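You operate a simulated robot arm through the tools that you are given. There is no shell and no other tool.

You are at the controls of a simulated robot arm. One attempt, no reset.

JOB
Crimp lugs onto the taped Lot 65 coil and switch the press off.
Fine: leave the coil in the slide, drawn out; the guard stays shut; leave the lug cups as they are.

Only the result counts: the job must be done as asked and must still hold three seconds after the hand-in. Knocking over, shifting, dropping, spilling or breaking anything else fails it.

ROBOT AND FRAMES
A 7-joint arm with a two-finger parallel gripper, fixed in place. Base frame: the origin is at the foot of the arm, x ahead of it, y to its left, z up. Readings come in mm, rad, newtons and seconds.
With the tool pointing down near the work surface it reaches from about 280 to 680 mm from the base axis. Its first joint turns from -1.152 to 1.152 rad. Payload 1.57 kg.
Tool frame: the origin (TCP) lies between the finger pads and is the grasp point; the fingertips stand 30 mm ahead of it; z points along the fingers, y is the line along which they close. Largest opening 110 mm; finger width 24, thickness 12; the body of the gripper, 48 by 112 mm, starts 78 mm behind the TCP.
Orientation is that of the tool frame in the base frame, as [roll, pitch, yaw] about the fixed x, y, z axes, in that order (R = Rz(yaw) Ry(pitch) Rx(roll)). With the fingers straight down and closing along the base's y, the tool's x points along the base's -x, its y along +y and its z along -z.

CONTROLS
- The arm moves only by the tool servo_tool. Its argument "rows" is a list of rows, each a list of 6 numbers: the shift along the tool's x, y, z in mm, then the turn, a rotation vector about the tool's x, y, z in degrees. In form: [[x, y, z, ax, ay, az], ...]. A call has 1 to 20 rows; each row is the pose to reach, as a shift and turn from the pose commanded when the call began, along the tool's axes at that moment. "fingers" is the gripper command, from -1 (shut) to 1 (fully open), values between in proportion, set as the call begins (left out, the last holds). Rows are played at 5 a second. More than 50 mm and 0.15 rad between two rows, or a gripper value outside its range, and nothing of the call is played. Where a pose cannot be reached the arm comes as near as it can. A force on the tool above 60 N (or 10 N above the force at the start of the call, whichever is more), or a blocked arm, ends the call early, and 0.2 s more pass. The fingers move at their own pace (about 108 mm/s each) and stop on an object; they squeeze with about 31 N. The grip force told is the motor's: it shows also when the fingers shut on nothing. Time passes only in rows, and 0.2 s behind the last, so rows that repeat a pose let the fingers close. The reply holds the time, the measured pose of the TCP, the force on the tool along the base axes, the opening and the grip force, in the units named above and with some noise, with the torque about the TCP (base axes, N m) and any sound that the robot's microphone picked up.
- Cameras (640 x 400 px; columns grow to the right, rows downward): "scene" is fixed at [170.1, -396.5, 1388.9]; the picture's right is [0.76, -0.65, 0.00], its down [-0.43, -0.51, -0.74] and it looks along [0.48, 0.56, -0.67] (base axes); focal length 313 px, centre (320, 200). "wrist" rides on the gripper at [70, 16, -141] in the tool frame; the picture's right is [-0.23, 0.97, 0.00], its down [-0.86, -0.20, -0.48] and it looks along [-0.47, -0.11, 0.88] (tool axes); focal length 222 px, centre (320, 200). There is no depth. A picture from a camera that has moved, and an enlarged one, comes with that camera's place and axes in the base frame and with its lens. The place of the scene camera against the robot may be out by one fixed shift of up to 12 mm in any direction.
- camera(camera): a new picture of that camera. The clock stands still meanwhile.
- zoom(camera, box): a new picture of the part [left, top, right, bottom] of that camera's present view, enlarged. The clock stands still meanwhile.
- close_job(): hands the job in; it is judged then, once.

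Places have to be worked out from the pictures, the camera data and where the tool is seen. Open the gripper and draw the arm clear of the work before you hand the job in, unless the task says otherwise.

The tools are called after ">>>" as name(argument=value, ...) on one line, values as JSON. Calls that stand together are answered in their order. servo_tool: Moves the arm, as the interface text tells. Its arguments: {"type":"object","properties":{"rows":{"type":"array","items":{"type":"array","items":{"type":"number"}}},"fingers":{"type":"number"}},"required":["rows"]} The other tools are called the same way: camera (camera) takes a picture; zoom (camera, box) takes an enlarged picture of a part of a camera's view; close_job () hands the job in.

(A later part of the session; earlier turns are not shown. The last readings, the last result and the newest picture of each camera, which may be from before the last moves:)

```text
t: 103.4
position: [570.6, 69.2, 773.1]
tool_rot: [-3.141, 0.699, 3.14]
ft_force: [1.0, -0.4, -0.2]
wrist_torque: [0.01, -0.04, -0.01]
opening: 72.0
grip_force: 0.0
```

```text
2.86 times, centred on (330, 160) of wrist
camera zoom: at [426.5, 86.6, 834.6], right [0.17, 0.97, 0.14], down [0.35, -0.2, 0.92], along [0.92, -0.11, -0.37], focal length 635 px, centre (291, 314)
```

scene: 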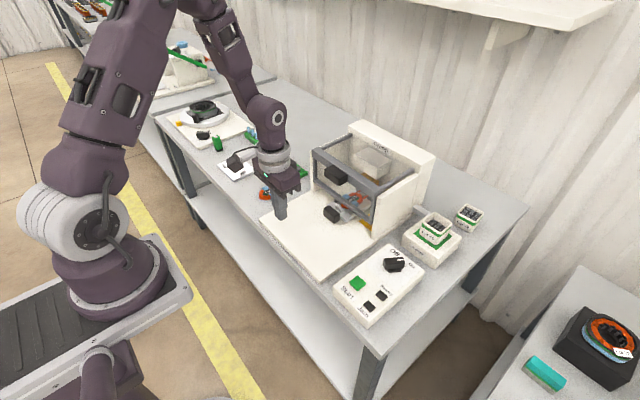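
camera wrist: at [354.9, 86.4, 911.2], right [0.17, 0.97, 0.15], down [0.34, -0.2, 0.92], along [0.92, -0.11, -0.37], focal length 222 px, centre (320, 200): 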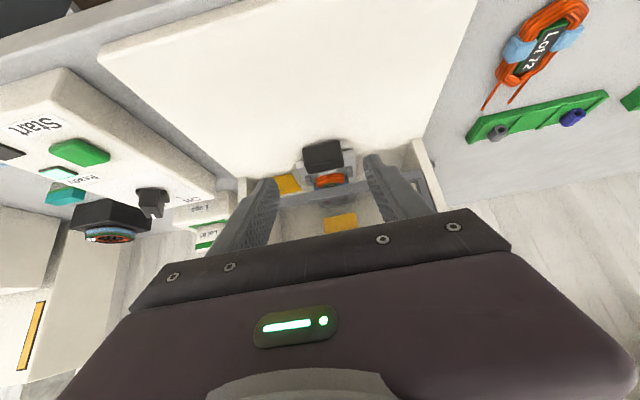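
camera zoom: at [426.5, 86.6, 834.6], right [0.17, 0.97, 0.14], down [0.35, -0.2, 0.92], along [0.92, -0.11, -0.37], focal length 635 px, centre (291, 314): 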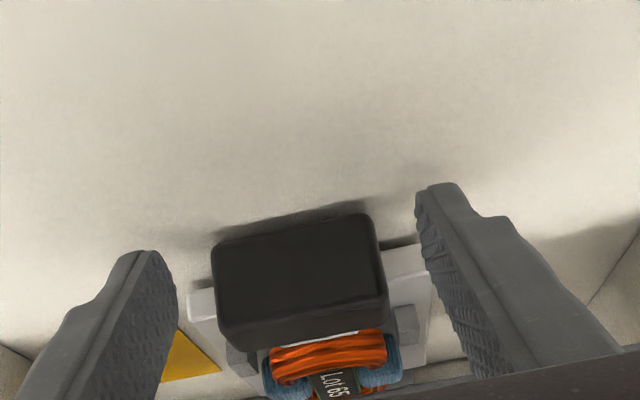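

Good alignment; another 17 mm forward, then close.

>>> servo_tool(rows=[[-4.6, 0.5, 3.9, 0, 0, 0], [-9.2, 0.8, 7.7, 0, 0, 0], [-13, 0.8, 11, 0, 0, 0], [-13, 0.8, 11, 0, 0, 0]])

>>> zoom(camera="wrist", box=[230, 90, 430, 230])

>>> zoom(camera="scene", box=[290, 150, 370, 230])

```text
t: 104.4
position: [587.1, 72.5, 772.7]
tool_rot: [-3.141, 0.7, -3.141]
ft_force: [0.1, 0.3, -1.5]
wrist_torque: [-0.02, 0.02, -0.03]
opening: 72.3
grip_force: 0.0
```

```text
2.86 times, centred on (330, 160) of wrist
camera zoom: at [442.8, 88.0, 834.5], right [0.17, 0.97, 0.14], down [0.35, -0.2, 0.92], along [0.92, -0.11, -0.37], focal length 635 px, centre (291, 314)
```

zoom: 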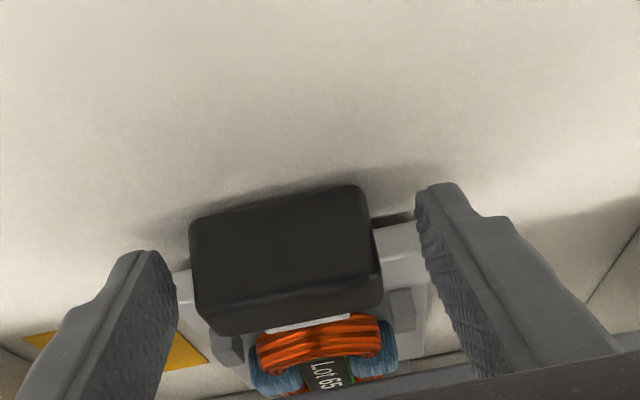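

```text
5.00 times, centred on (330, 190) of scene
camera zoom: at [170.1, -396.5, 1388.9], right [0.76, -0.65, 0.0], down [-0.43, -0.51, -0.74], along [0.48, 0.56, -0.67], focal length 1565 px, centre (270, 250)
```

zoom: 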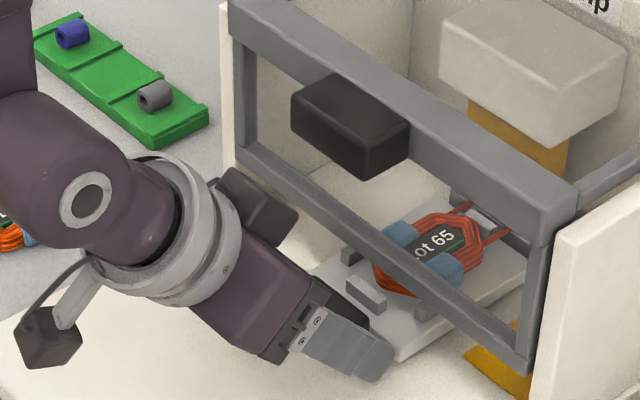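

The handle is between the pads with the hand clear of the guard. Closing on the handle.

>>> servo_tool(fingers=-1, rows=[[0, 0, 0, 0, 0, 0], [0, 0, 0, 0, 0, 0], [0, 0, 0, 0, 0, 0], [0, 0, 0, 0, 0, 0]])

>>> zoom(camera="wrist", box=[230, 90, 430, 230])

```text
t: 105.4
position: [587.3, 69.1, 773.3]
tool_rot: [-3.138, 0.7, -3.14]
ft_force: [2.5, -17.2, -1.0]
wrist_torque: [-0.13, -0.12, 0.04]
opening: 50.2
grip_force: 45.1
```

```text
2.86 times, centred on (330, 160) of wrist
camera zoom: at [442.8, 87.0, 834.4], right [0.18, 0.97, 0.14], down [0.35, -0.2, 0.92], along [0.92, -0.11, -0.37], focal length 635 px, centre (291, 314)
```

zoom: 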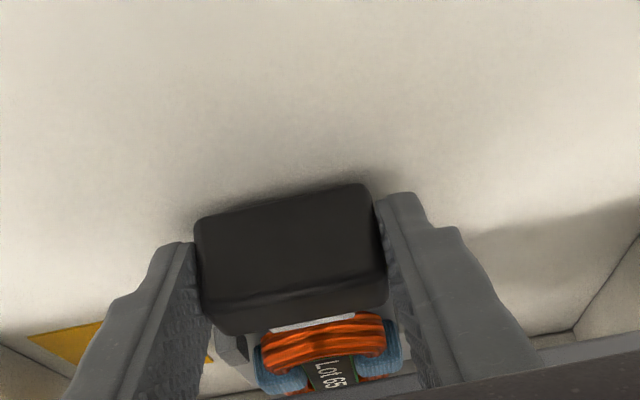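

The handle is held; I'll trim y by -0.7 mm and start drawing the slide out, first 40 mm.

>>> servo_tool(rows=[[0, -0.7, 0, 0, 0, 0], [3.8, -0.7, -3.2, 0, 0, 0], [9.2, -0.7, -7.7, 0, 0, 0], [15.3, -0.7, -12.9, 0, 0, 0], [22.9, -0.7, -19.4, 0, 0, 0], [30.6, -0.7, -25.8, 0, 0, 0], [30.6, -0.7, -25.8, 0, 0, 0]])

>>> zoom(camera="scene", box=[290, 140, 400, 240])

```text
t: 107.0
position: [548.4, 70.5, 773.0]
tool_rot: [-3.138, 0.699, 3.141]
ft_force: [1.8, -23.6, -12.3]
wrist_torque: [-0.12, 1.19, -0.25]
opening: 49.7
grip_force: 45.2
```

```text
4.00 times, centred on (345, 190) of scene
camera zoom: at [170.4, -397.0, 1388.7], right [0.76, -0.65, 0.0], down [-0.43, -0.51, -0.74], along [0.48, 0.56, -0.67], focal length 1252 px, centre (220, 240)
```

zoom: 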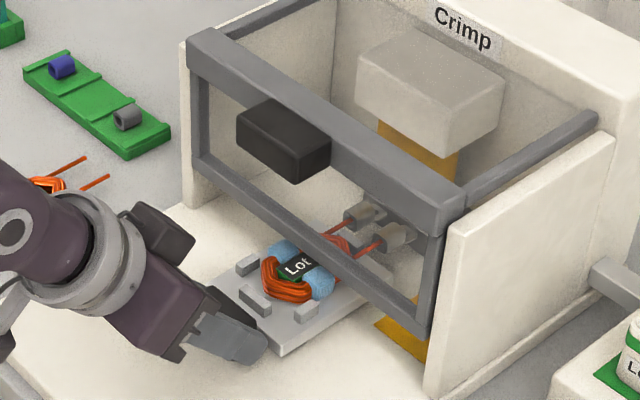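

Both leads now carry lugs. I'll trim y -1 mm and keep drawing out.

>>> servo_tool(rows=[[0, -1, 0.3, 0, 0, 0], [7.6, -1, -6.1, 0, 0, 0], [15.3, -1, -12.6, 0, 0, 0], [22.9, -1, -19, 0, 0, 0], [30.6, -1, -25.5, 0, 0, 0], [38.2, -1, -32, 0, 0, 0], [38.2, -1, -32, 0, 0, 0]])

>>> zoom(camera="scene", box=[280, 140, 400, 250])

```text
t: 108.6
position: [498.7, 69.4, 772.4]
tool_rot: [-3.138, 0.698, 3.141]
ft_force: [1.7, -31.6, -8.2]
wrist_torque: [0.55, -0.04, 0.38]
opening: 50.2
grip_force: 45.2
```

```text
3.64 times, centred on (340, 195) of scene
camera zoom: at [170.3, -397.2, 1388.7], right [0.76, -0.65, 0.0], down [-0.43, -0.51, -0.74], along [0.48, 0.57, -0.67], focal length 1138 px, centre (247, 218)
```

zoom: 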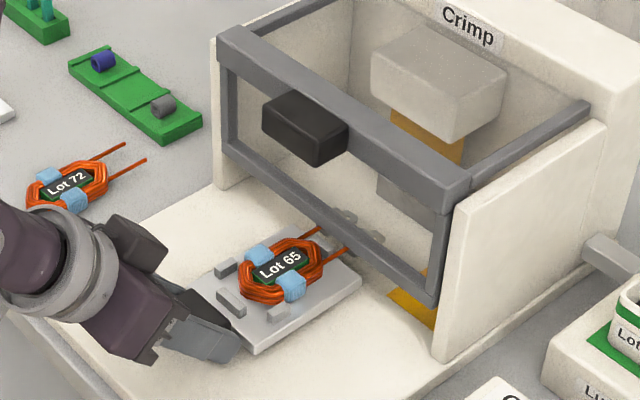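

Side force is -32 N, so I'll trim another 1.5 mm to -y, then continue out.

>>> servo_tool(rows=[[0, -0.8, 0.2, 0, 0, 0], [0, -1.6, 0.3, 0, 0, 0], [7.6, -1.6, -6.1, 0, 0, 0], [15.3, -1.6, -12.6, 0, 0, 0], [22.9, -1.6, -19, 0, 0, 0], [28, -1.6, -23.3, 0, 0, 0], [28, -1.6, -23.3, 0, 0, 0]])

>>> zoom(camera="scene", box=[260, 160, 380, 260])

```text
t: 110.2
position: [461.2, 69.1, 773.9]
tool_rot: [3.141, 0.699, -3.14]
ft_force: [2.0, -2.1, -10.7]
wrist_torque: [-0.01, -1.23, -0.2]
opening: 50.0
grip_force: 45.3
```

```text
4.00 times, centred on (320, 210) of scene
camera zoom: at [170.3, -396.6, 1388.8], right [0.76, -0.65, 0.0], down [-0.43, -0.51, -0.74], along [0.48, 0.56, -0.67], focal length 1252 px, centre (320, 160)
```

zoom: 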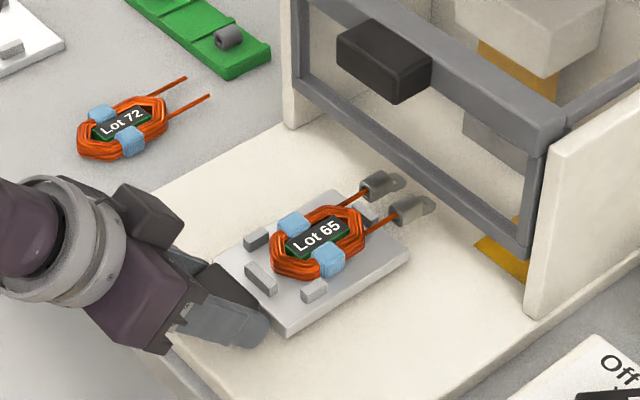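

Lugs are on both leads and clear of the guard. I'll draw out the remaining ~25 mm gently towards the original position.

>>> servo_tool(rows=[[5, 0, -4, 0, 0, 0], [10, 0, -8.2, 0, 0, 0], [15.3, 0, -12.7, 0, 0, 0], [17, 0, -14.2, 0, 0, 0], [17, 0, -14.2, 0, 0, 0]])

>>> servo_tool(rows=[[0.8, 0, -0.6, 0, 0, 0], [1.5, 0, -1.3, 0, 0, 0], [1.5, 0, -1.3, 0, 0, 0]])

>>> zoom(camera="scene", box=[255, 180, 375, 270])

```text
t: 111.4
position: [439.2, 68.9, 773.3]
tool_rot: [3.141, 0.704, -3.139]
ft_force: [2.7, 18.5, 20.4]
wrist_torque: [-0.09, -0.58, -0.03]
opening: 50.1
grip_force: 44.6
```

```text
t: 112.2
position: [438.3, 69.9, 772.8]
tool_rot: [3.14, 0.703, -3.141]
ft_force: [3.2, 23.7, 22.5]
wrist_torque: [0.64, -0.9, 0.38]
opening: 50.0
grip_force: 45.4
```

```text
4.44 times, centred on (315, 225) of scene
camera zoom: at [169.8, -396.1, 1389.0], right [0.76, -0.65, 0.0], down [-0.43, -0.51, -0.74], along [0.48, 0.56, -0.67], focal length 1392 px, centre (342, 89)
```

zoom: 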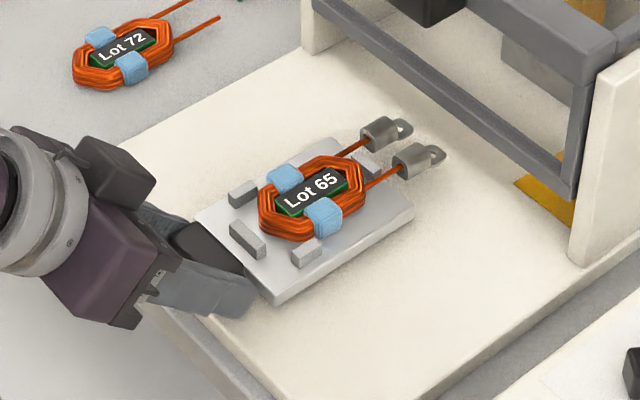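

The slide is within ~2 mm of its original drawn-out position. I'll trim (+1 y, +0.6 z) and pull 3 mm more to feel for the outer stop.

>>> servo_tool(rows=[[-0.4, 1, -0.5, 0, 0, 0], [0.8, 1, -1.6, 0, 0, 0], [1.9, 1, -2.5, 0, 0, 0], [1.9, 1, -2.5, 0, 0, 0]])

>>> zoom(camera="scene", box=[255, 195, 355, 265])

```text
t: 113.2
position: [436.6, 69.0, 773.0]
tool_rot: [3.141, 0.706, 3.141]
ft_force: [37.0, 16.4, -4.4]
wrist_torque: [0.29, -0.49, 0.17]
opening: 49.8
grip_force: 44.8
```

```text
5.71 times, centred on (305, 230) of scene
camera zoom: at [171.0, -396.2, 1388.9], right [0.76, -0.65, 0.0], down [-0.44, -0.51, -0.74], along [0.48, 0.56, -0.67], focal length 1789 px, centre (406, 29)
```

zoom: 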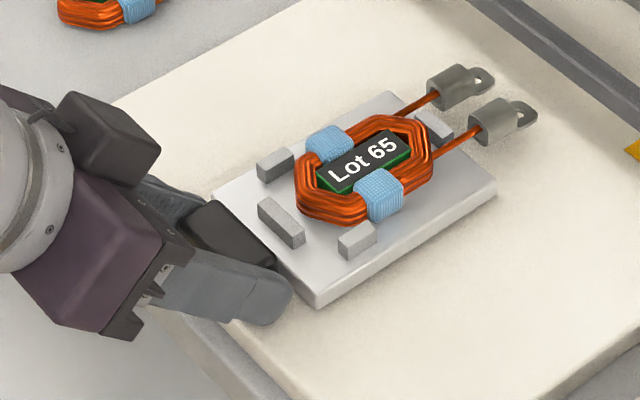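

The slide is at its outer stop, coil seated with two crimped lugs. I'll release the handle and back away along the tool axis.

>>> servo_tool(fingers=0.31, rows=[[0, 0, 0, 0, 0, 0], [0, 0, 0, 0, 0, 0], [0, 0, 0, 0, 0, 0]])

>>> servo_tool(rows=[[0, 0, -10, 0, 0, 0], [-10, 0, -35, 0, 0, 0], [-25, 0, -65, 0, 10, 0], [-45, 0, -95, 0, 18, 0], [-65, 0, -115, 0, 26, 0], [-80, 0, -130, 0, 33, 0], [-90, 0, -140, 0, 40, 0], [-90, 0, -140, 0, 40, 0]])

>>> camera(camera="scene")

>>> zoom(camera="scene", box=[255, 195, 355, 265])

```text
t: 114.0
position: [433.9, 69.1, 772.8]
tool_rot: [-3.137, 0.699, -3.141]
ft_force: [0.3, -0.3, 0.5]
wrist_torque: [0.01, 0.03, 0.01]
opening: 72.2
grip_force: 0.0
```

```text
refused: row 3 steps farther than a row can; nothing moved
```

```text
taken
```

scene: 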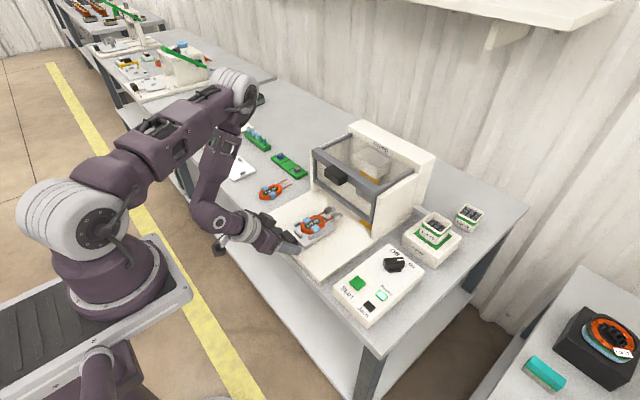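

```text
5.71 times, centred on (305, 230) of scene
camera zoom: at [170.1, -396.5, 1388.9], right [0.76, -0.65, 0.0], down [-0.43, -0.51, -0.74], along [0.48, 0.56, -0.67], focal length 1789 px, centre (406, 29)
```

zoom: 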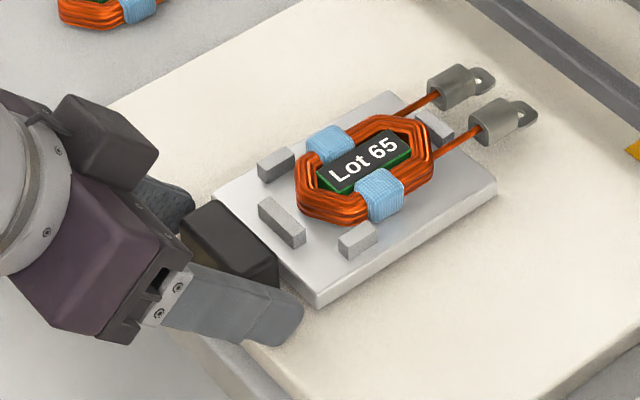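

Released without moving the slide; the second move was refused for a too-large turn step. I'll retreat with smaller steps.

>>> servo_tool(rows=[[0, 0, -12, 0, 0, 0], [0, 0, -35, 0, 0, 0], [-10, 0, -60, 0, 8, 0], [-28, 0, -82, 0, 16, 0], [-46, 0, -103, 0, 24, 0], [-64, 0, -122, 0, 32, 0], [-78, 0, -138, 0, 40, 0], [-78, 0, -138, 0, 40, 0]])

>>> zoom(camera="scene", box=[255, 120, 435, 300])

```text
t: 115.8
position: [405.2, 70.3, 930.4]
tool_rot: [3.141, 0.002, 3.139]
ft_force: [0.4, 0.9, -0.4]
wrist_torque: [-0.03, -0.02, 0.01]
opening: 72.2
grip_force: 0.0
out of reach, approached as far as the arm can: row 2, 3
```

```text
2.22 times, centred on (345, 210) of scene
camera zoom: at [170.1, -396.5, 1388.9], right [0.76, -0.65, 0.0], down [-0.43, -0.51, -0.74], along [0.48, 0.56, -0.67], focal length 696 px, centre (264, 178)
```

zoom: 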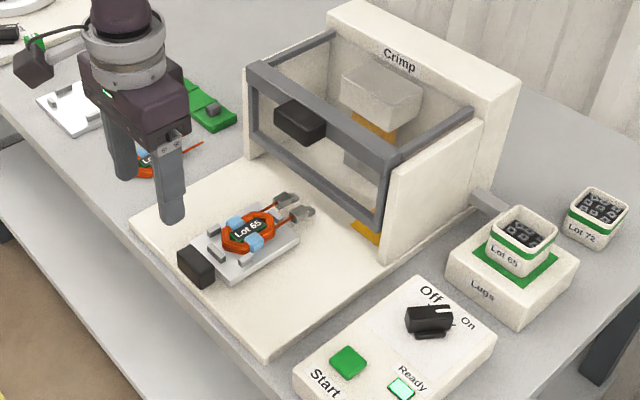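

Everything is in place; now the press must be switched off. I'll go back over the knob with the jaws at -28° as it stands at On.

>>> servo_tool(fingers=-0.1, rows=[[-26.5, -33.7, 6.3, 0, 0, 4], [-52.9, -67.4, 12.6, 0, 0, 8], [-79.4, -101.1, 18.9, 0, 0, 12], [-105.8, -134.9, 25.1, 0, 0, 16], [-132.3, -168.6, 31.4, 0, 0, 20], [-158.7, -202.3, 37.7, 0, 0, 24], [-185.2, -236, 44, 0, 0, 28], [-185.2, -236, 44, 0, 0, 28]])

>>> zoom(camera="wrist", box=[260, 110, 380, 220])

>>> zoom(camera="scene", box=[345, 215, 435, 285])

```text
t: 117.6
position: [589.1, -167.8, 886.2]
tool_rot: [3.14, 0.002, 2.655]
ft_force: [-0.2, 0.2, -0.2]
wrist_torque: [0.0, 0.03, -0.01]
opening: 49.6
grip_force: 0.0
```

```text
3.64 times, centred on (320, 165) of wrist
camera zoom: at [535.1, -119.4, 1026.4], right [0.66, 0.75, 0.0], down [0.66, -0.58, 0.48], along [0.36, -0.32, -0.88], focal length 808 px, centre (320, 327)
```

zoom: 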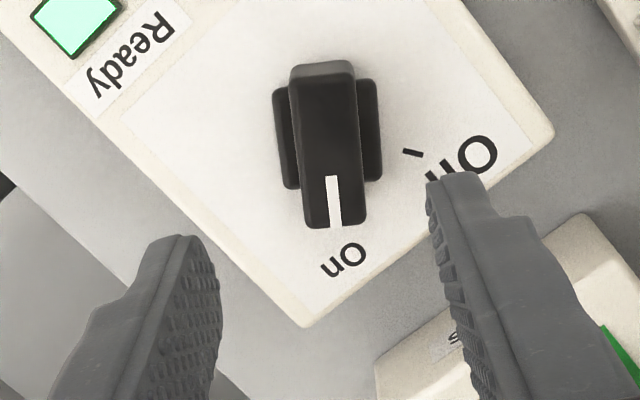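

```text
5.71 times, centred on (390, 250) of scene
camera zoom: at [170.1, -396.6, 1388.9], right [0.76, -0.65, 0.0], down [-0.43, -0.51, -0.74], along [0.48, 0.56, -0.67], focal length 1789 px, centre (-80, -86)
```

zoom: 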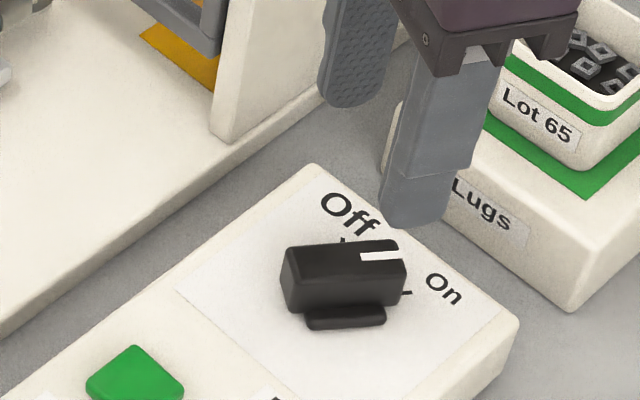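

The knob rests at about -36° (its On detent), 8° beyond my jaw angle, and 2.4 mm to the tool's +y. I'll align to it and descend.

>>> servo_tool(rows=[[0, 2.4, 0, 0, 0, 8], [0, 2.4, 20, 0, 0, 8], [0, 2.4, 40, 0, 0, 8], [0, 2.4, 58, 0, 0, 8], [0, 2.4, 58, 0, 0, 8]])

>>> zoom(camera="wrist", box=[260, 110, 380, 220])

```text
t: 118.8
position: [592.2, -164.7, 827.6]
tool_rot: [-3.142, 0.002, 2.514]
ft_force: [-0.6, 0.2, -0.5]
wrist_torque: [0.03, -0.02, -0.01]
opening: 49.4
grip_force: 0.0
```

```text
3.64 times, centred on (320, 165) of wrist
camera zoom: at [544.3, -110.7, 967.4], right [0.76, 0.65, 0.0], down [0.57, -0.66, 0.48], along [0.31, -0.36, -0.88], focal length 808 px, centre (320, 327)
```

zoom: 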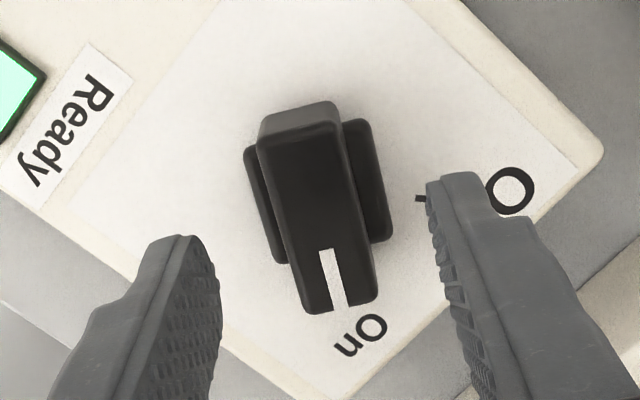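

Aligned with the bar. Descending 20 mm and gripping.

>>> servo_tool(rows=[[0, 0.2, 8, 0, 0, 0], [0, 0.2, 15, 0, 0, 0], [0, 0.2, 20, 0, 0, 0], [0, 0.2, 20, 0, 0, 0]])

>>> servo_tool(fingers=-1, rows=[[0, 0, 0, 0, 0, 0], [0, 0, 0, 0, 0, 0], [0, 0, 0, 0, 0, 0], [0, 0, 0, 0, 0, 0]])

```text
t: 119.8
position: [592.9, -163.5, 807.7]
tool_rot: [3.141, -0.001, 2.514]
ft_force: [-0.4, -0.4, 0.4]
wrist_torque: [0.02, -0.01, 0.0]
opening: 49.6
grip_force: 0.0
```

```text
t: 120.8
position: [591.7, -165.3, 808.9]
tool_rot: [-3.14, 0.002, 2.513]
ft_force: [-6.4, -5.7, 2.2]
wrist_torque: [0.01, 0.07, 0.65]
opening: 20.0
grip_force: 33.9
```

The bar is gripped. I'll turn it back counter-clockwise (about -tool z) by about 68° in small steps.

>>> servo_tool(rows=[[0, 0, 0, 0, 0, -6], [0, 0, 0, 0, 0, -12], [0, 0, 0, 0, 0, -18], [0, 0, 0, 0, 0, -24], [0, 0, 0, 0, 0, -30], [0, 0, 0, 0, 0, -36], [0, 0, 0, 0, 0, -36]])

>>> servo_tool(rows=[[0, 0, 0, 0, 0, -6], [0, 0, 0, 0, 0, -12], [0, 0, 0, 0, 0, -18], [0, 0, 0, 0, 0, -24], [0, 0, 0, 0, 0, -30], [0, 0, 0, 0, 0, -32], [0, 0, 0, 0, 0, -32]])

>>> zoom(camera="scene", box=[330, 225, 430, 330])

```text
t: 122.4
position: [591.4, -166.1, 807.8]
tool_rot: [-3.139, -0.001, 3.14]
ft_force: [-22.4, -9.5, 5.1]
wrist_torque: [-0.14, 0.2, -0.02]
opening: 19.9
grip_force: 33.6
```

```text
t: 123.4
position: [583.8, -166.0, 806.8]
tool_rot: [-3.073, 0.087, -2.938]
ft_force: [-8.7, 4.7, 6.5]
wrist_torque: [0.56, 0.43, 0.08]
opening: 20.5
grip_force: 33.9
out of reach, approached as far as the arm can: row 1, 2, 3, 4, 5
stopped in row 5: the force on the tool passed its limit at 80 N (the readings are from after the stop); the commanded pose is now the measured one
```

```text
3.81 times, centred on (380, 278) of scene
camera zoom: at [169.9, -396.4, 1389.0], right [0.76, -0.65, 0.0], down [-0.43, -0.51, -0.74], along [0.48, 0.56, -0.67], focal length 1193 px, centre (91, -95)
```

zoom: 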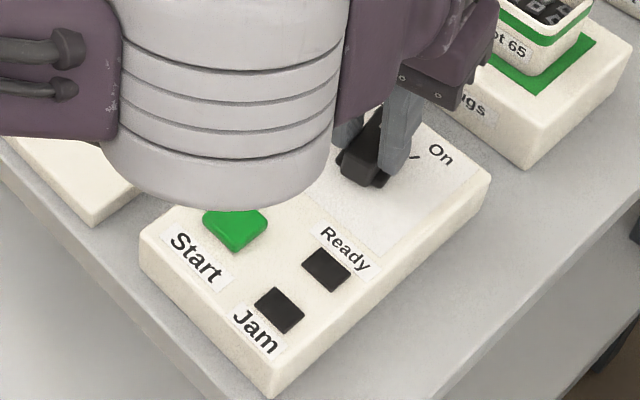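

Ready has gone dark, but the arm ran into a wrist limit ("out of reach") and tilted. I'll look at the whole scene before doing anything else.

>>> camera(camera="scene")

>>> camera(camera="wrist")

>>> zoom(camera="scene", box=[370, 235, 420, 275])

```text
taken
```

scene: 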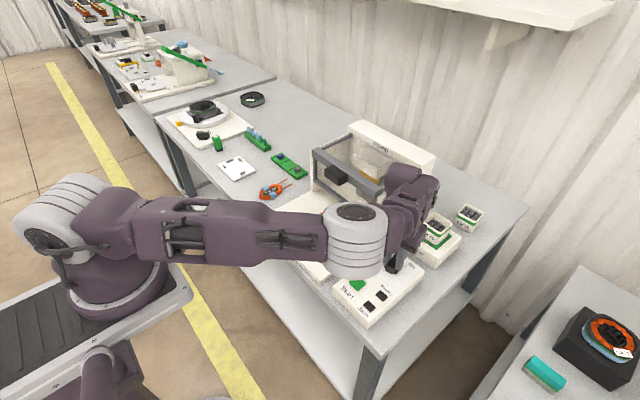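

```text
taken
camera wrist: at [498.2, -156.1, 937.9], right [0.03, 1.0, -0.05], down [0.83, 0.0, 0.56], along [0.56, -0.06, -0.83], focal length 222 px, centre (320, 200)
```

wrist: 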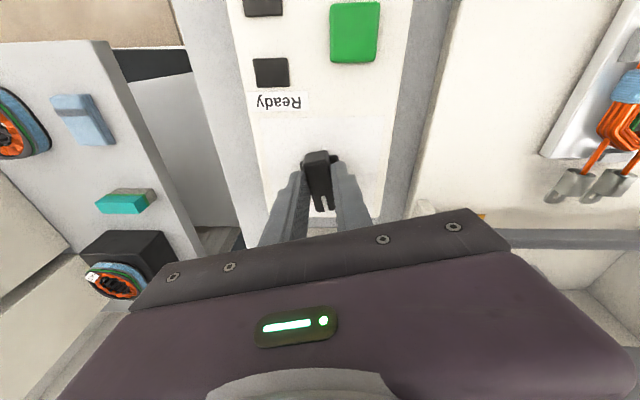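

```text
10.00 times, centred on (395, 255) of scene
camera zoom: at [169.9, -396.4, 1389.0], right [0.76, -0.65, 0.0], down [-0.43, -0.51, -0.74], along [0.48, 0.56, -0.67], focal length 3131 px, centre (-430, -350)
```

zoom: 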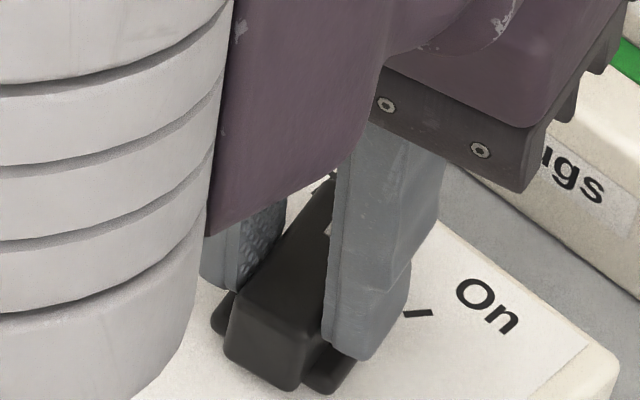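

The arm swung to a low-elbow posture at a wrist limit; the box, guard and slide look undisturbed and Ready is dark. I'll first open the fingers to let go of the knob, which should fall into its Off detent.

>>> servo_tool(fingers=-0.1, rows=[[0, 0, 0, 0, 0, 0], [0, 0, 0, 0, 0, 0], [0, 0, 0, 0, 0, 0]])

>>> zoom(camera="wrist", box=[240, 60, 400, 220])

>>> camera(camera="scene")

```text
t: 124.2
position: [584.8, -165.2, 805.5]
tool_rot: [-3.07, 0.088, -2.936]
ft_force: [-0.3, 0.0, -0.4]
wrist_torque: [0.01, 0.01, 0.0]
opening: 49.4
grip_force: 0.3
```

```text
2.50 times, centred on (320, 140) of wrist
camera zoom: at [498.5, -156.9, 937.4], right [0.03, 1.0, -0.05], down [0.83, 0.0, 0.56], along [0.56, -0.06, -0.82], focal length 555 px, centre (320, 350)
```

zoom: 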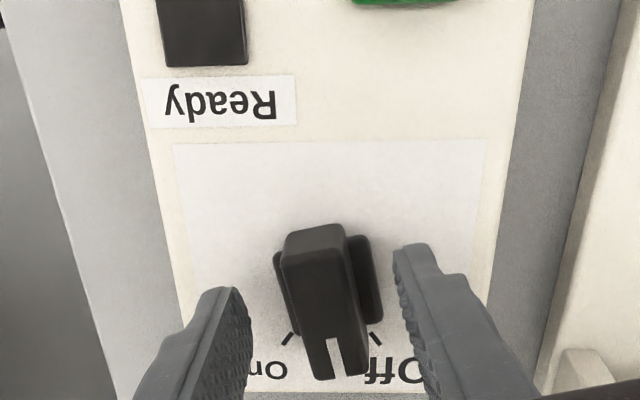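

```text
taken
```

scene: 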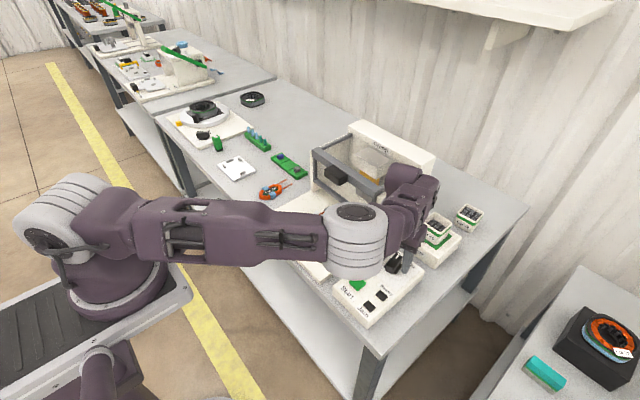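

The knob stopped part-way (≈+10°), not yet at Off. I'll rise slowly while levelling the tool, and watch how the arm posture recovers.

>>> servo_tool(rows=[[-0.9, -0.7, -10, 0, 0, 0], [-2.2, -1.8, -25, -1, 1.2, 0], [-3.5, -2.8, -40, -2, 2.5, 0], [-5.3, -4.3, -60, -3, 3.7, 0], [-6.6, -5.3, -75, -4.1, 5, 0], [-6.6, -5.3, -75, -4.1, 5, 0]])

>>> camera(camera="scene")

```text
t: 125.6
position: [577.6, -171.7, 851.8]
tool_rot: [-3.075, 0.05, -2.958]
ft_force: [-0.4, -0.4, 0.8]
wrist_torque: [-0.03, -0.03, 0.0]
opening: 49.4
grip_force: 0.1
out of reach, approached as far as the arm can: row 2, 3, 4, 5, 6
```

```text
taken
```

scene: 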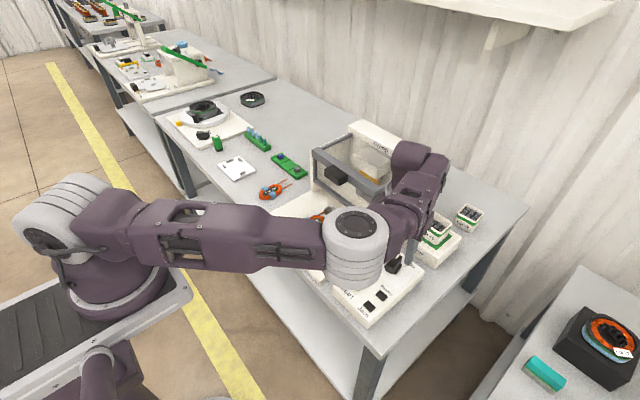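

The arm is still limited in this posture. I'll try turning the wrist back the other way (+tool z), which was free before, in small steps to relieve the limit.

>>> servo_tool(rows=[[0, 0, 0, 0, 0, 4], [0, 0, 0, 0, 0, 8], [0, 0, 0, 0, 0, 12], [0, 0, 0, 0, 0, 12]])

>>> camera(camera="scene")

```text
t: 126.6
position: [576.4, -170.4, 850.2]
tool_rot: [-3.087, 0.062, 3.116]
ft_force: [-0.1, -0.4, -0.7]
wrist_torque: [0.01, 0.01, 0.02]
opening: 49.5
grip_force: 0.1
```

```text
taken
```

scene: 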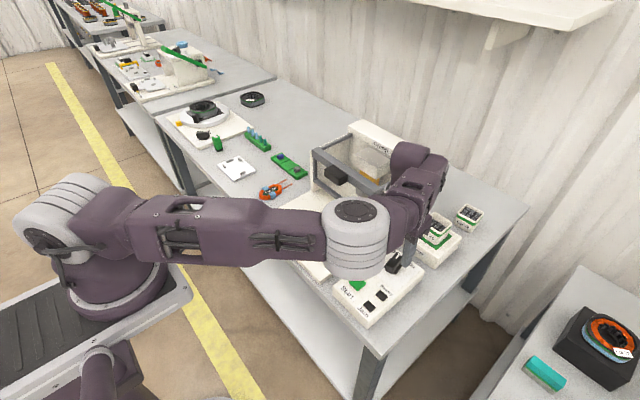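

That is reachable again. I'll turn a further 12° the same way while rising 40 mm.

>>> servo_tool(rows=[[0, 0, -10, 0, 0, 4], [0, 0, -20, 0, 0, 8], [0, 0, -30, 0, 0, 12], [0, 0, -40, 0, 0, 12], [0, 0, -40, 0, 0, 12]])

>>> camera(camera="scene")

```text
t: 127.8
position: [572.9, -166.8, 888.4]
tool_rot: [-3.102, 0.071, 2.906]
ft_force: [-0.1, 0.7, 0.3]
wrist_torque: [-0.04, 0.0, 0.01]
opening: 49.5
grip_force: 0.1
```

```text
taken
```

scene: 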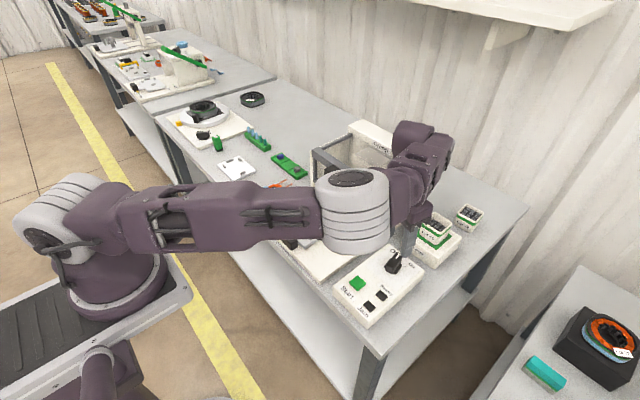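

It follows well and the elbow is rising. I'll continue upward another 80 mm with a little more turn.

>>> servo_tool(rows=[[0, 0, -20, 0, 0, 4], [0, 0, -40, 0, 0, 8], [0, 0, -60, 0, 0, 12], [0, 0, -80, 0, 0, 14], [0, 0, -80, 0, 0, 14]])

>>> camera(camera="scene")

```text
t: 129.0
position: [567.9, -164.5, 968.7]
tool_rot: [-3.121, 0.08, 2.662]
ft_force: [-0.2, 0.9, 0.1]
wrist_torque: [0.01, -0.01, 0.02]
opening: 49.7
grip_force: 0.1
```

```text
taken
```

scene: 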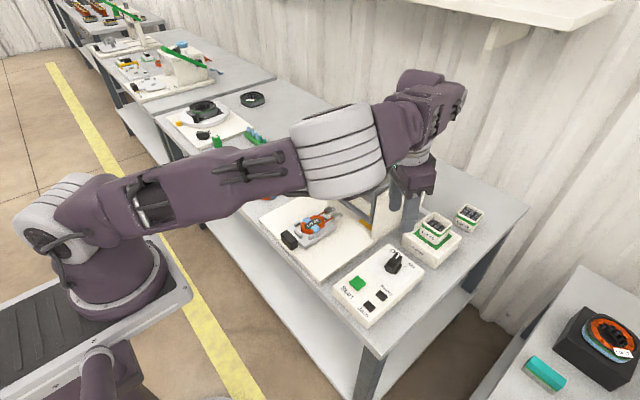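

The elbow is up again and the coil/slide look untouched. I'll level the tool and draw back toward the base at height to regain the normal posture.

>>> servo_tool(rows=[[15, 8, -10, 0, 1.5, 0], [30, 16, -20, -0.5, 3, -2], [45, 24, -30, -1, 4.6, -4], [60, 32, -40, -1, 4.6, -6], [75, 40, -50, -1, 4.6, -8], [75, 40, -50, -1, 4.6, -8]])

>>> camera(camera="scene")

```text
t: 130.4
position: [517.8, -91.4, 1011.9]
tool_rot: [-3.134, -0.003, 2.8]
ft_force: [-0.2, -0.6, 0.7]
wrist_torque: [-0.02, 0.01, 0.02]
opening: 49.3
grip_force: 0.1
```

```text
taken
```

scene: 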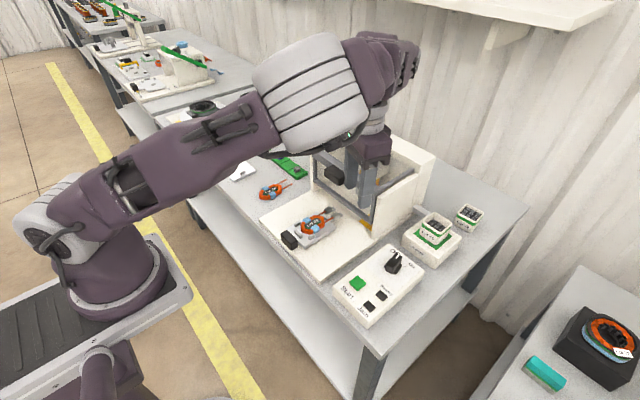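

Posture is back to elbow-up. I'll test turning the wrist toward positive yaw here at height.

>>> servo_tool(rows=[[0, 0, 0, 0, 0, -6.5], [0, 0, 0, 0, 0, -13], [0, 0, 0, 0, 0, -19.5], [0, 0, 0, 0, 0, -26], [0, 0, 0, 0, 0, -32.5], [0, 0, 0, 0, 0, -32.5]])

>>> camera(camera="scene")

>>> zoom(camera="scene", box=[330, 225, 430, 330])

```text
t: 131.8
position: [517.6, -92.6, 1012.3]
tool_rot: [-3.135, -0.006, -2.915]
ft_force: [-0.1, 0.6, -0.4]
wrist_torque: [0.0, 0.02, -0.02]
opening: 49.4
grip_force: 0.0
```

```text
taken
```

scene: 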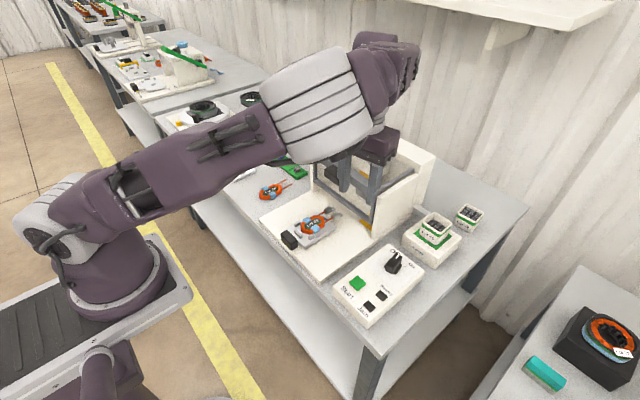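

```text
3.81 times, centred on (380, 278) of scene
camera zoom: at [170.1, -396.5, 1388.9], right [0.76, -0.65, 0.0], down [-0.43, -0.51, -0.74], along [0.48, 0.56, -0.67], focal length 1193 px, centre (91, -95)
```

zoom: 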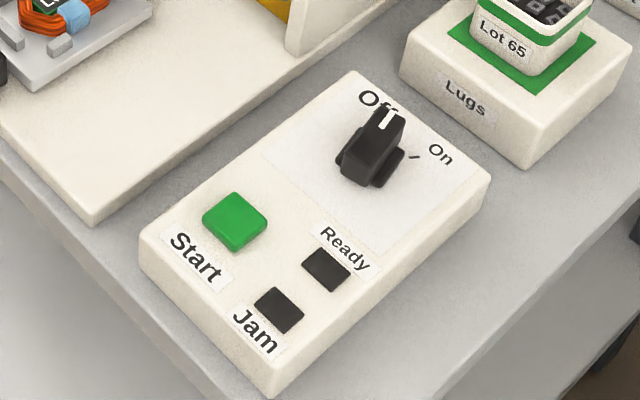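

The knob sits about +12° with Ready dark; I want it fully at Off. Rather than gripping again near the wrist limit, I'll close the fingers and push the bar's near end sideways (towards -y), which turns it the remaining way. First move above the spot with yaw ≈ -10°.

>>> servo_tool(fingers=-1, rows=[[-8, -10.6, 26, 0, 0, 5], [-16.6, -21.2, 53, 0, 0, 10], [-25, -31.9, 79, 0, 0, 15], [-33, -42.5, 105, 0, 0, 20], [-41.5, -53.1, 132, 0, 0, 23], [-41.5, -53.1, 132, 0, 0, 23]])

>>> camera(camera="scene")

>>> zoom(camera="wrist", box=[240, 60, 400, 220])

```text
t: 133.2
position: [568.6, -133.9, 878.0]
tool_rot: [-3.133, -0.005, 2.965]
ft_force: [-0.1, -0.1, 0.8]
wrist_torque: [0.01, -0.02, -0.01]
opening: 0.0
grip_force: 21.5
```

```text
taken
```

scene: 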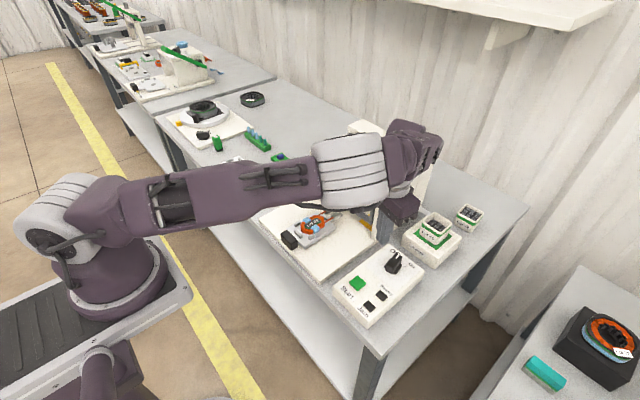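

```text
2.50 times, centred on (320, 140) of wrist
camera zoom: at [503.4, -105.3, 1017.9], right [0.39, 0.92, -0.01], down [0.81, -0.34, 0.48], along [0.43, -0.2, -0.88], focal length 555 px, centre (320, 350)
```

zoom: 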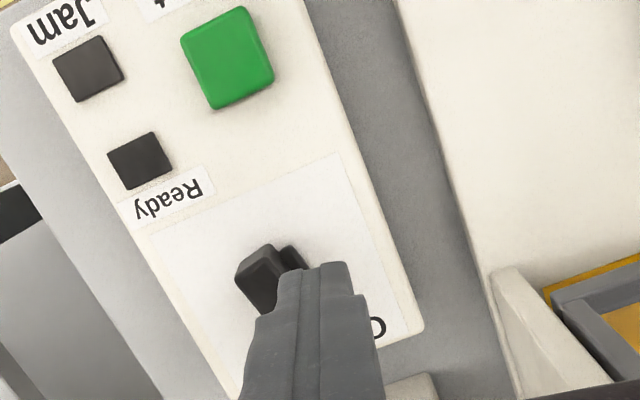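

Reachable here. I'll lower beside the bar's near end (x≈570, y≈-138) to tip height ≈776, above the knob's shoulders.

>>> servo_tool(rows=[[-1, -1.5, 20, 0, 0, 0], [-2.1, -3.8, 40, 0, 0, 0], [-2.1, -3.8, 58, 0, 0, 0], [-2.1, -3.8, 72, 0, 0, 0], [-2.1, -3.8, 72, 0, 0, 0]])

>>> camera(camera="scene")

>>> zoom(camera="wrist", box=[240, 60, 400, 220])

>>> zoom(camera="scene", box=[365, 235, 425, 285])

```text
t: 134.4
position: [569.3, -140.5, 806.8]
tool_rot: [-3.132, -0.004, 2.968]
ft_force: [0.5, -0.6, -0.1]
wrist_torque: [0.02, 0.0, 0.01]
opening: 0.0
grip_force: 21.0
```

```text
taken
```

scene: 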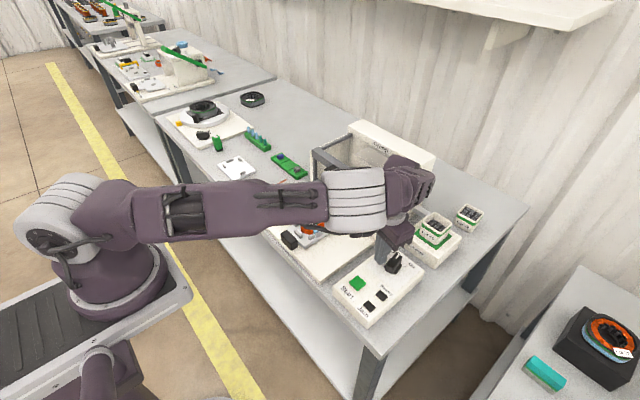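

```text
2.50 times, centred on (320, 140) of wrist
camera zoom: at [504.1, -110.4, 947.7], right [0.39, 0.92, -0.01], down [0.81, -0.34, 0.48], along [0.43, -0.2, -0.88], focal length 555 px, centre (320, 350)
```

zoom: 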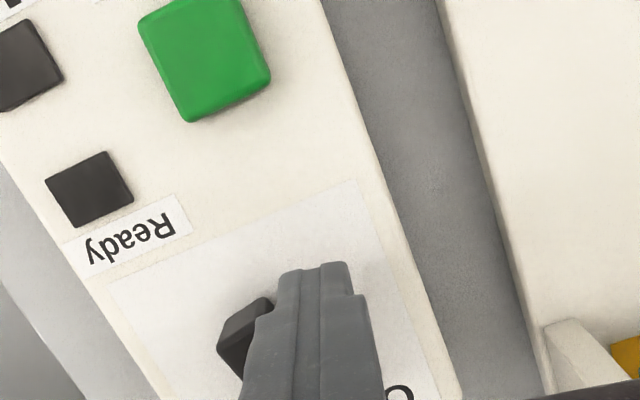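

```text
8.00 times, centred on (395, 260) of scene
camera zoom: at [170.1, -396.5, 1388.9], right [0.76, -0.65, 0.0], down [-0.43, -0.51, -0.74], along [0.48, 0.56, -0.67], focal length 2505 px, centre (-280, -280)
```

zoom: 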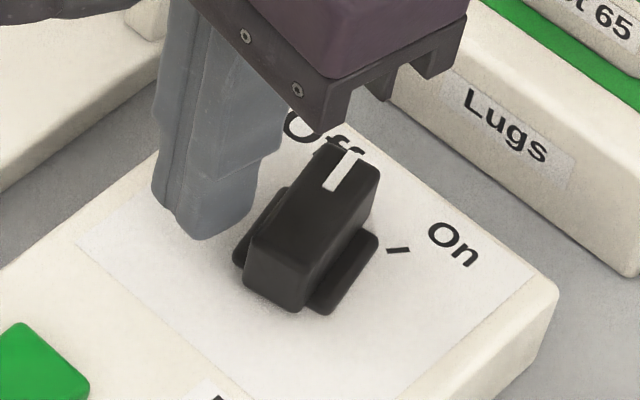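

The closed fingers stand just left of the bar's near end. I'll shift 3 mm nearer its tail and push towards -y in 2 mm steps.

>>> servo_tool(rows=[[2.6, -2.5, 0, 0, 0, 0], [2.25, -4.5, 0, 0, 0, 0], [1.9, -6.4, 0, 0, 0, 0], [1.55, -8.4, 0, 0, 0, 0], [1.55, -8.4, 0, 0, 0, 0]])

>>> zoom(camera="scene", box=[365, 235, 425, 285])

```text
t: 135.6
position: [566.2, -148.2, 807.5]
tool_rot: [-3.134, -0.004, 2.965]
ft_force: [-1.4, 1.8, 2.2]
wrist_torque: [0.04, 0.04, -0.03]
opening: 0.0
grip_force: 21.0
```

```text
8.00 times, centred on (395, 260) of scene
camera zoom: at [170.0, -396.5, 1388.9], right [0.76, -0.65, 0.0], down [-0.43, -0.51, -0.74], along [0.48, 0.56, -0.67], focal length 2505 px, centre (-280, -280)
```

zoom: 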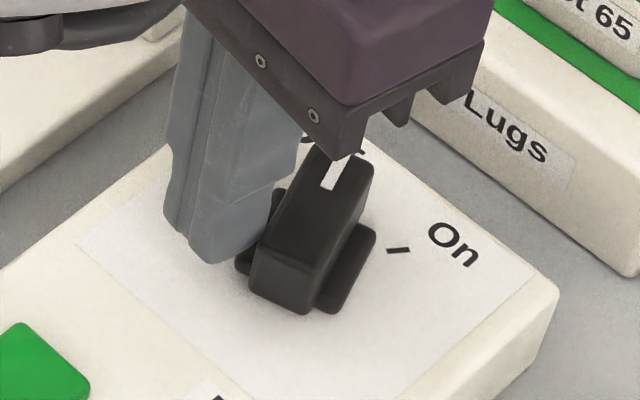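

Contact made and the bar starts turning. Continuing another 6 mm.

>>> servo_tool(rows=[[-0.3, -1.5, 0, 0, 0, 0], [-0.5, -3, 0, 0, 0, 0], [-0.8, -4.5, 0, 0, 0, 0], [-1, -6, 0, 0, 0, 0], [-1, -6, 0, 0, 0, 0]])

>>> zoom(camera="scene", box=[365, 235, 425, 285])

```text
t: 136.8
position: [566.5, -152.0, 808.5]
tool_rot: [-3.136, -0.004, 2.967]
ft_force: [-0.4, 10.1, 0.5]
wrist_torque: [0.21, -0.02, 0.1]
opening: 0.0
grip_force: 21.2
```

```text
8.00 times, centred on (395, 260) of scene
camera zoom: at [170.1, -396.3, 1388.9], right [0.76, -0.65, 0.0], down [-0.43, -0.51, -0.74], along [0.48, 0.56, -0.67], focal length 2505 px, centre (-280, -280)
```

zoom: 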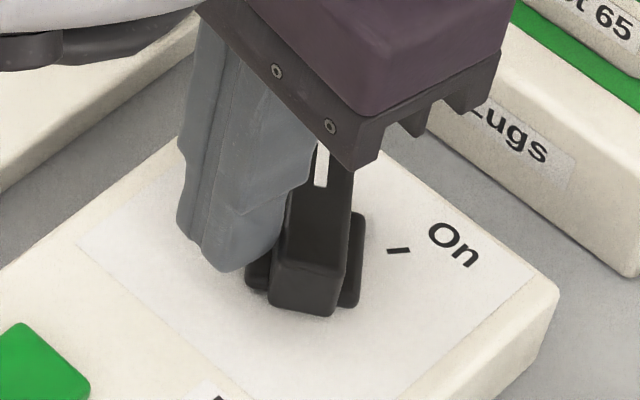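

The bar now stands as in the original Off picture, with 10 N of resistance (stop). I'll back off towards +y, rise, and verify.

>>> servo_tool(rows=[[1, 5, 0, 0, 0, 0], [2, 12, -5, 0, 0, 0], [2, 12, -30, 0, 0, 0], [2, 12, -65, 0, 0, 0], [10, 12, -100, 0, 0, 0], [25, 20, -140, 0, 0, 0], [25, 20, -140, 0, 0, 0]])

>>> zoom(camera="scene", box=[330, 225, 430, 330])

>>> camera(camera="scene")

```text
t: 138.4
position: [547.3, -128.4, 949.8]
tool_rot: [-3.133, -0.005, 2.966]
ft_force: [0.7, -0.2, 0.0]
wrist_torque: [0.01, 0.01, -0.03]
opening: 0.0
grip_force: 21.6
```

```text
3.81 times, centred on (380, 278) of scene
camera zoom: at [170.1, -396.5, 1388.9], right [0.76, -0.65, 0.0], down [-0.43, -0.51, -0.74], along [0.48, 0.56, -0.67], focal length 1193 px, centre (91, -95)
```

zoom: 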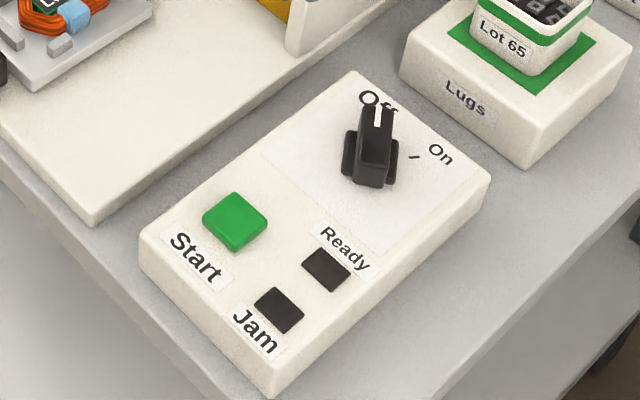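

```text
taken
```

scene: 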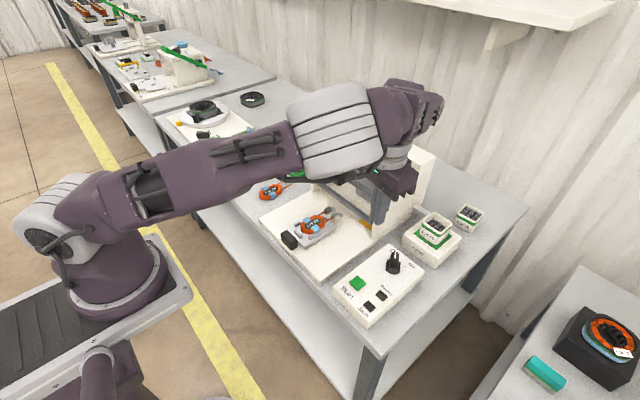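

The knob points to Off and all lamps are dark. I'll open the gripper, draw the arm up and back, and inspect guard, slide and coil one last time.

>>> servo_tool(fingers=1, rows=[[21, 13, -20, 0, 0, -2], [42, 26, -40, 0, 0, -4], [63, 40, -60, 0, 0, -6], [84, 53, -80, 0, 0, -8], [105, 66, -100, 0, 0, -10], [126, 79, -110, 0, 0, -10], [126, 79, -110, 0, 0, -10]])

>>> camera(camera="scene")

>>> zoom(camera="scene", box=[360, 235, 430, 290])

>>> zoom(camera="scene", box=[310, 140, 400, 240])

>>> zoom(camera="scene", box=[255, 195, 355, 265])

```text
t: 140.0
position: [436.5, -27.7, 1056.8]
tool_rot: [-3.135, -0.008, 3.139]
ft_force: [-0.1, 0.3, -0.4]
wrist_torque: [0.03, -0.03, -0.02]
opening: 110.0
grip_force: 0.1
```

```text
taken
```

scene: 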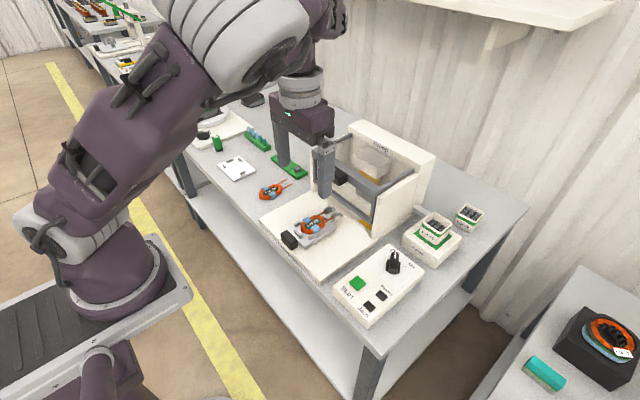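

```text
7.27 times, centred on (395, 262) of scene
camera zoom: at [170.1, -396.5, 1388.9], right [0.76, -0.65, 0.0], down [-0.43, -0.51, -0.74], along [0.48, 0.56, -0.67], focal length 2277 px, centre (-226, -254)
```

zoom: 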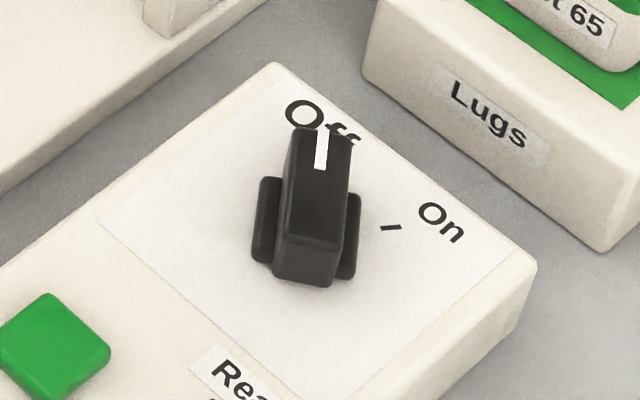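

```text
4.00 times, centred on (355, 190) of scene
camera zoom: at [170.1, -396.5, 1388.9], right [0.76, -0.65, 0.0], down [-0.43, -0.51, -0.74], along [0.48, 0.56, -0.67], focal length 1252 px, centre (180, 240)
```

zoom: 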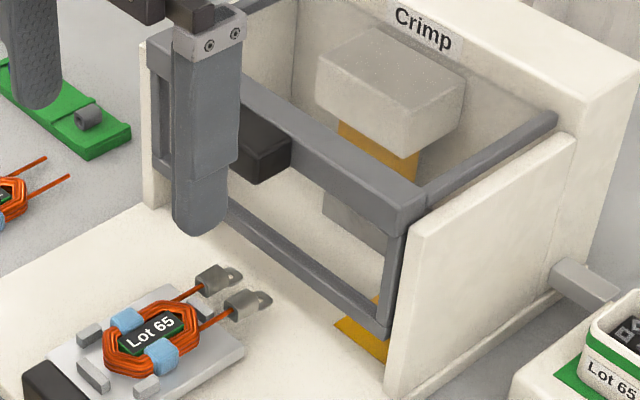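

```text
5.71 times, centred on (305, 230) of scene
camera zoom: at [170.1, -396.5, 1388.9], right [0.76, -0.65, 0.0], down [-0.43, -0.51, -0.74], along [0.48, 0.56, -0.67], focal length 1789 px, centre (406, 29)
```

zoom: 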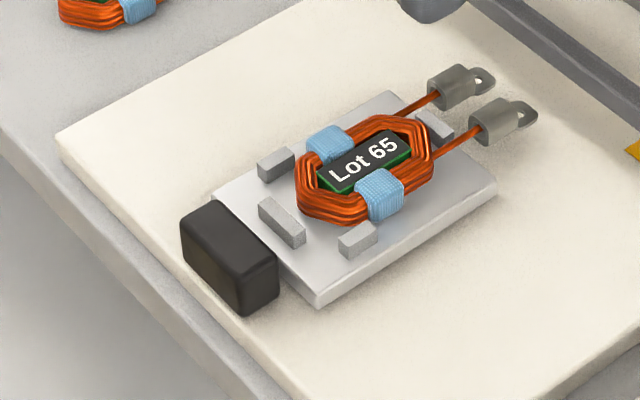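

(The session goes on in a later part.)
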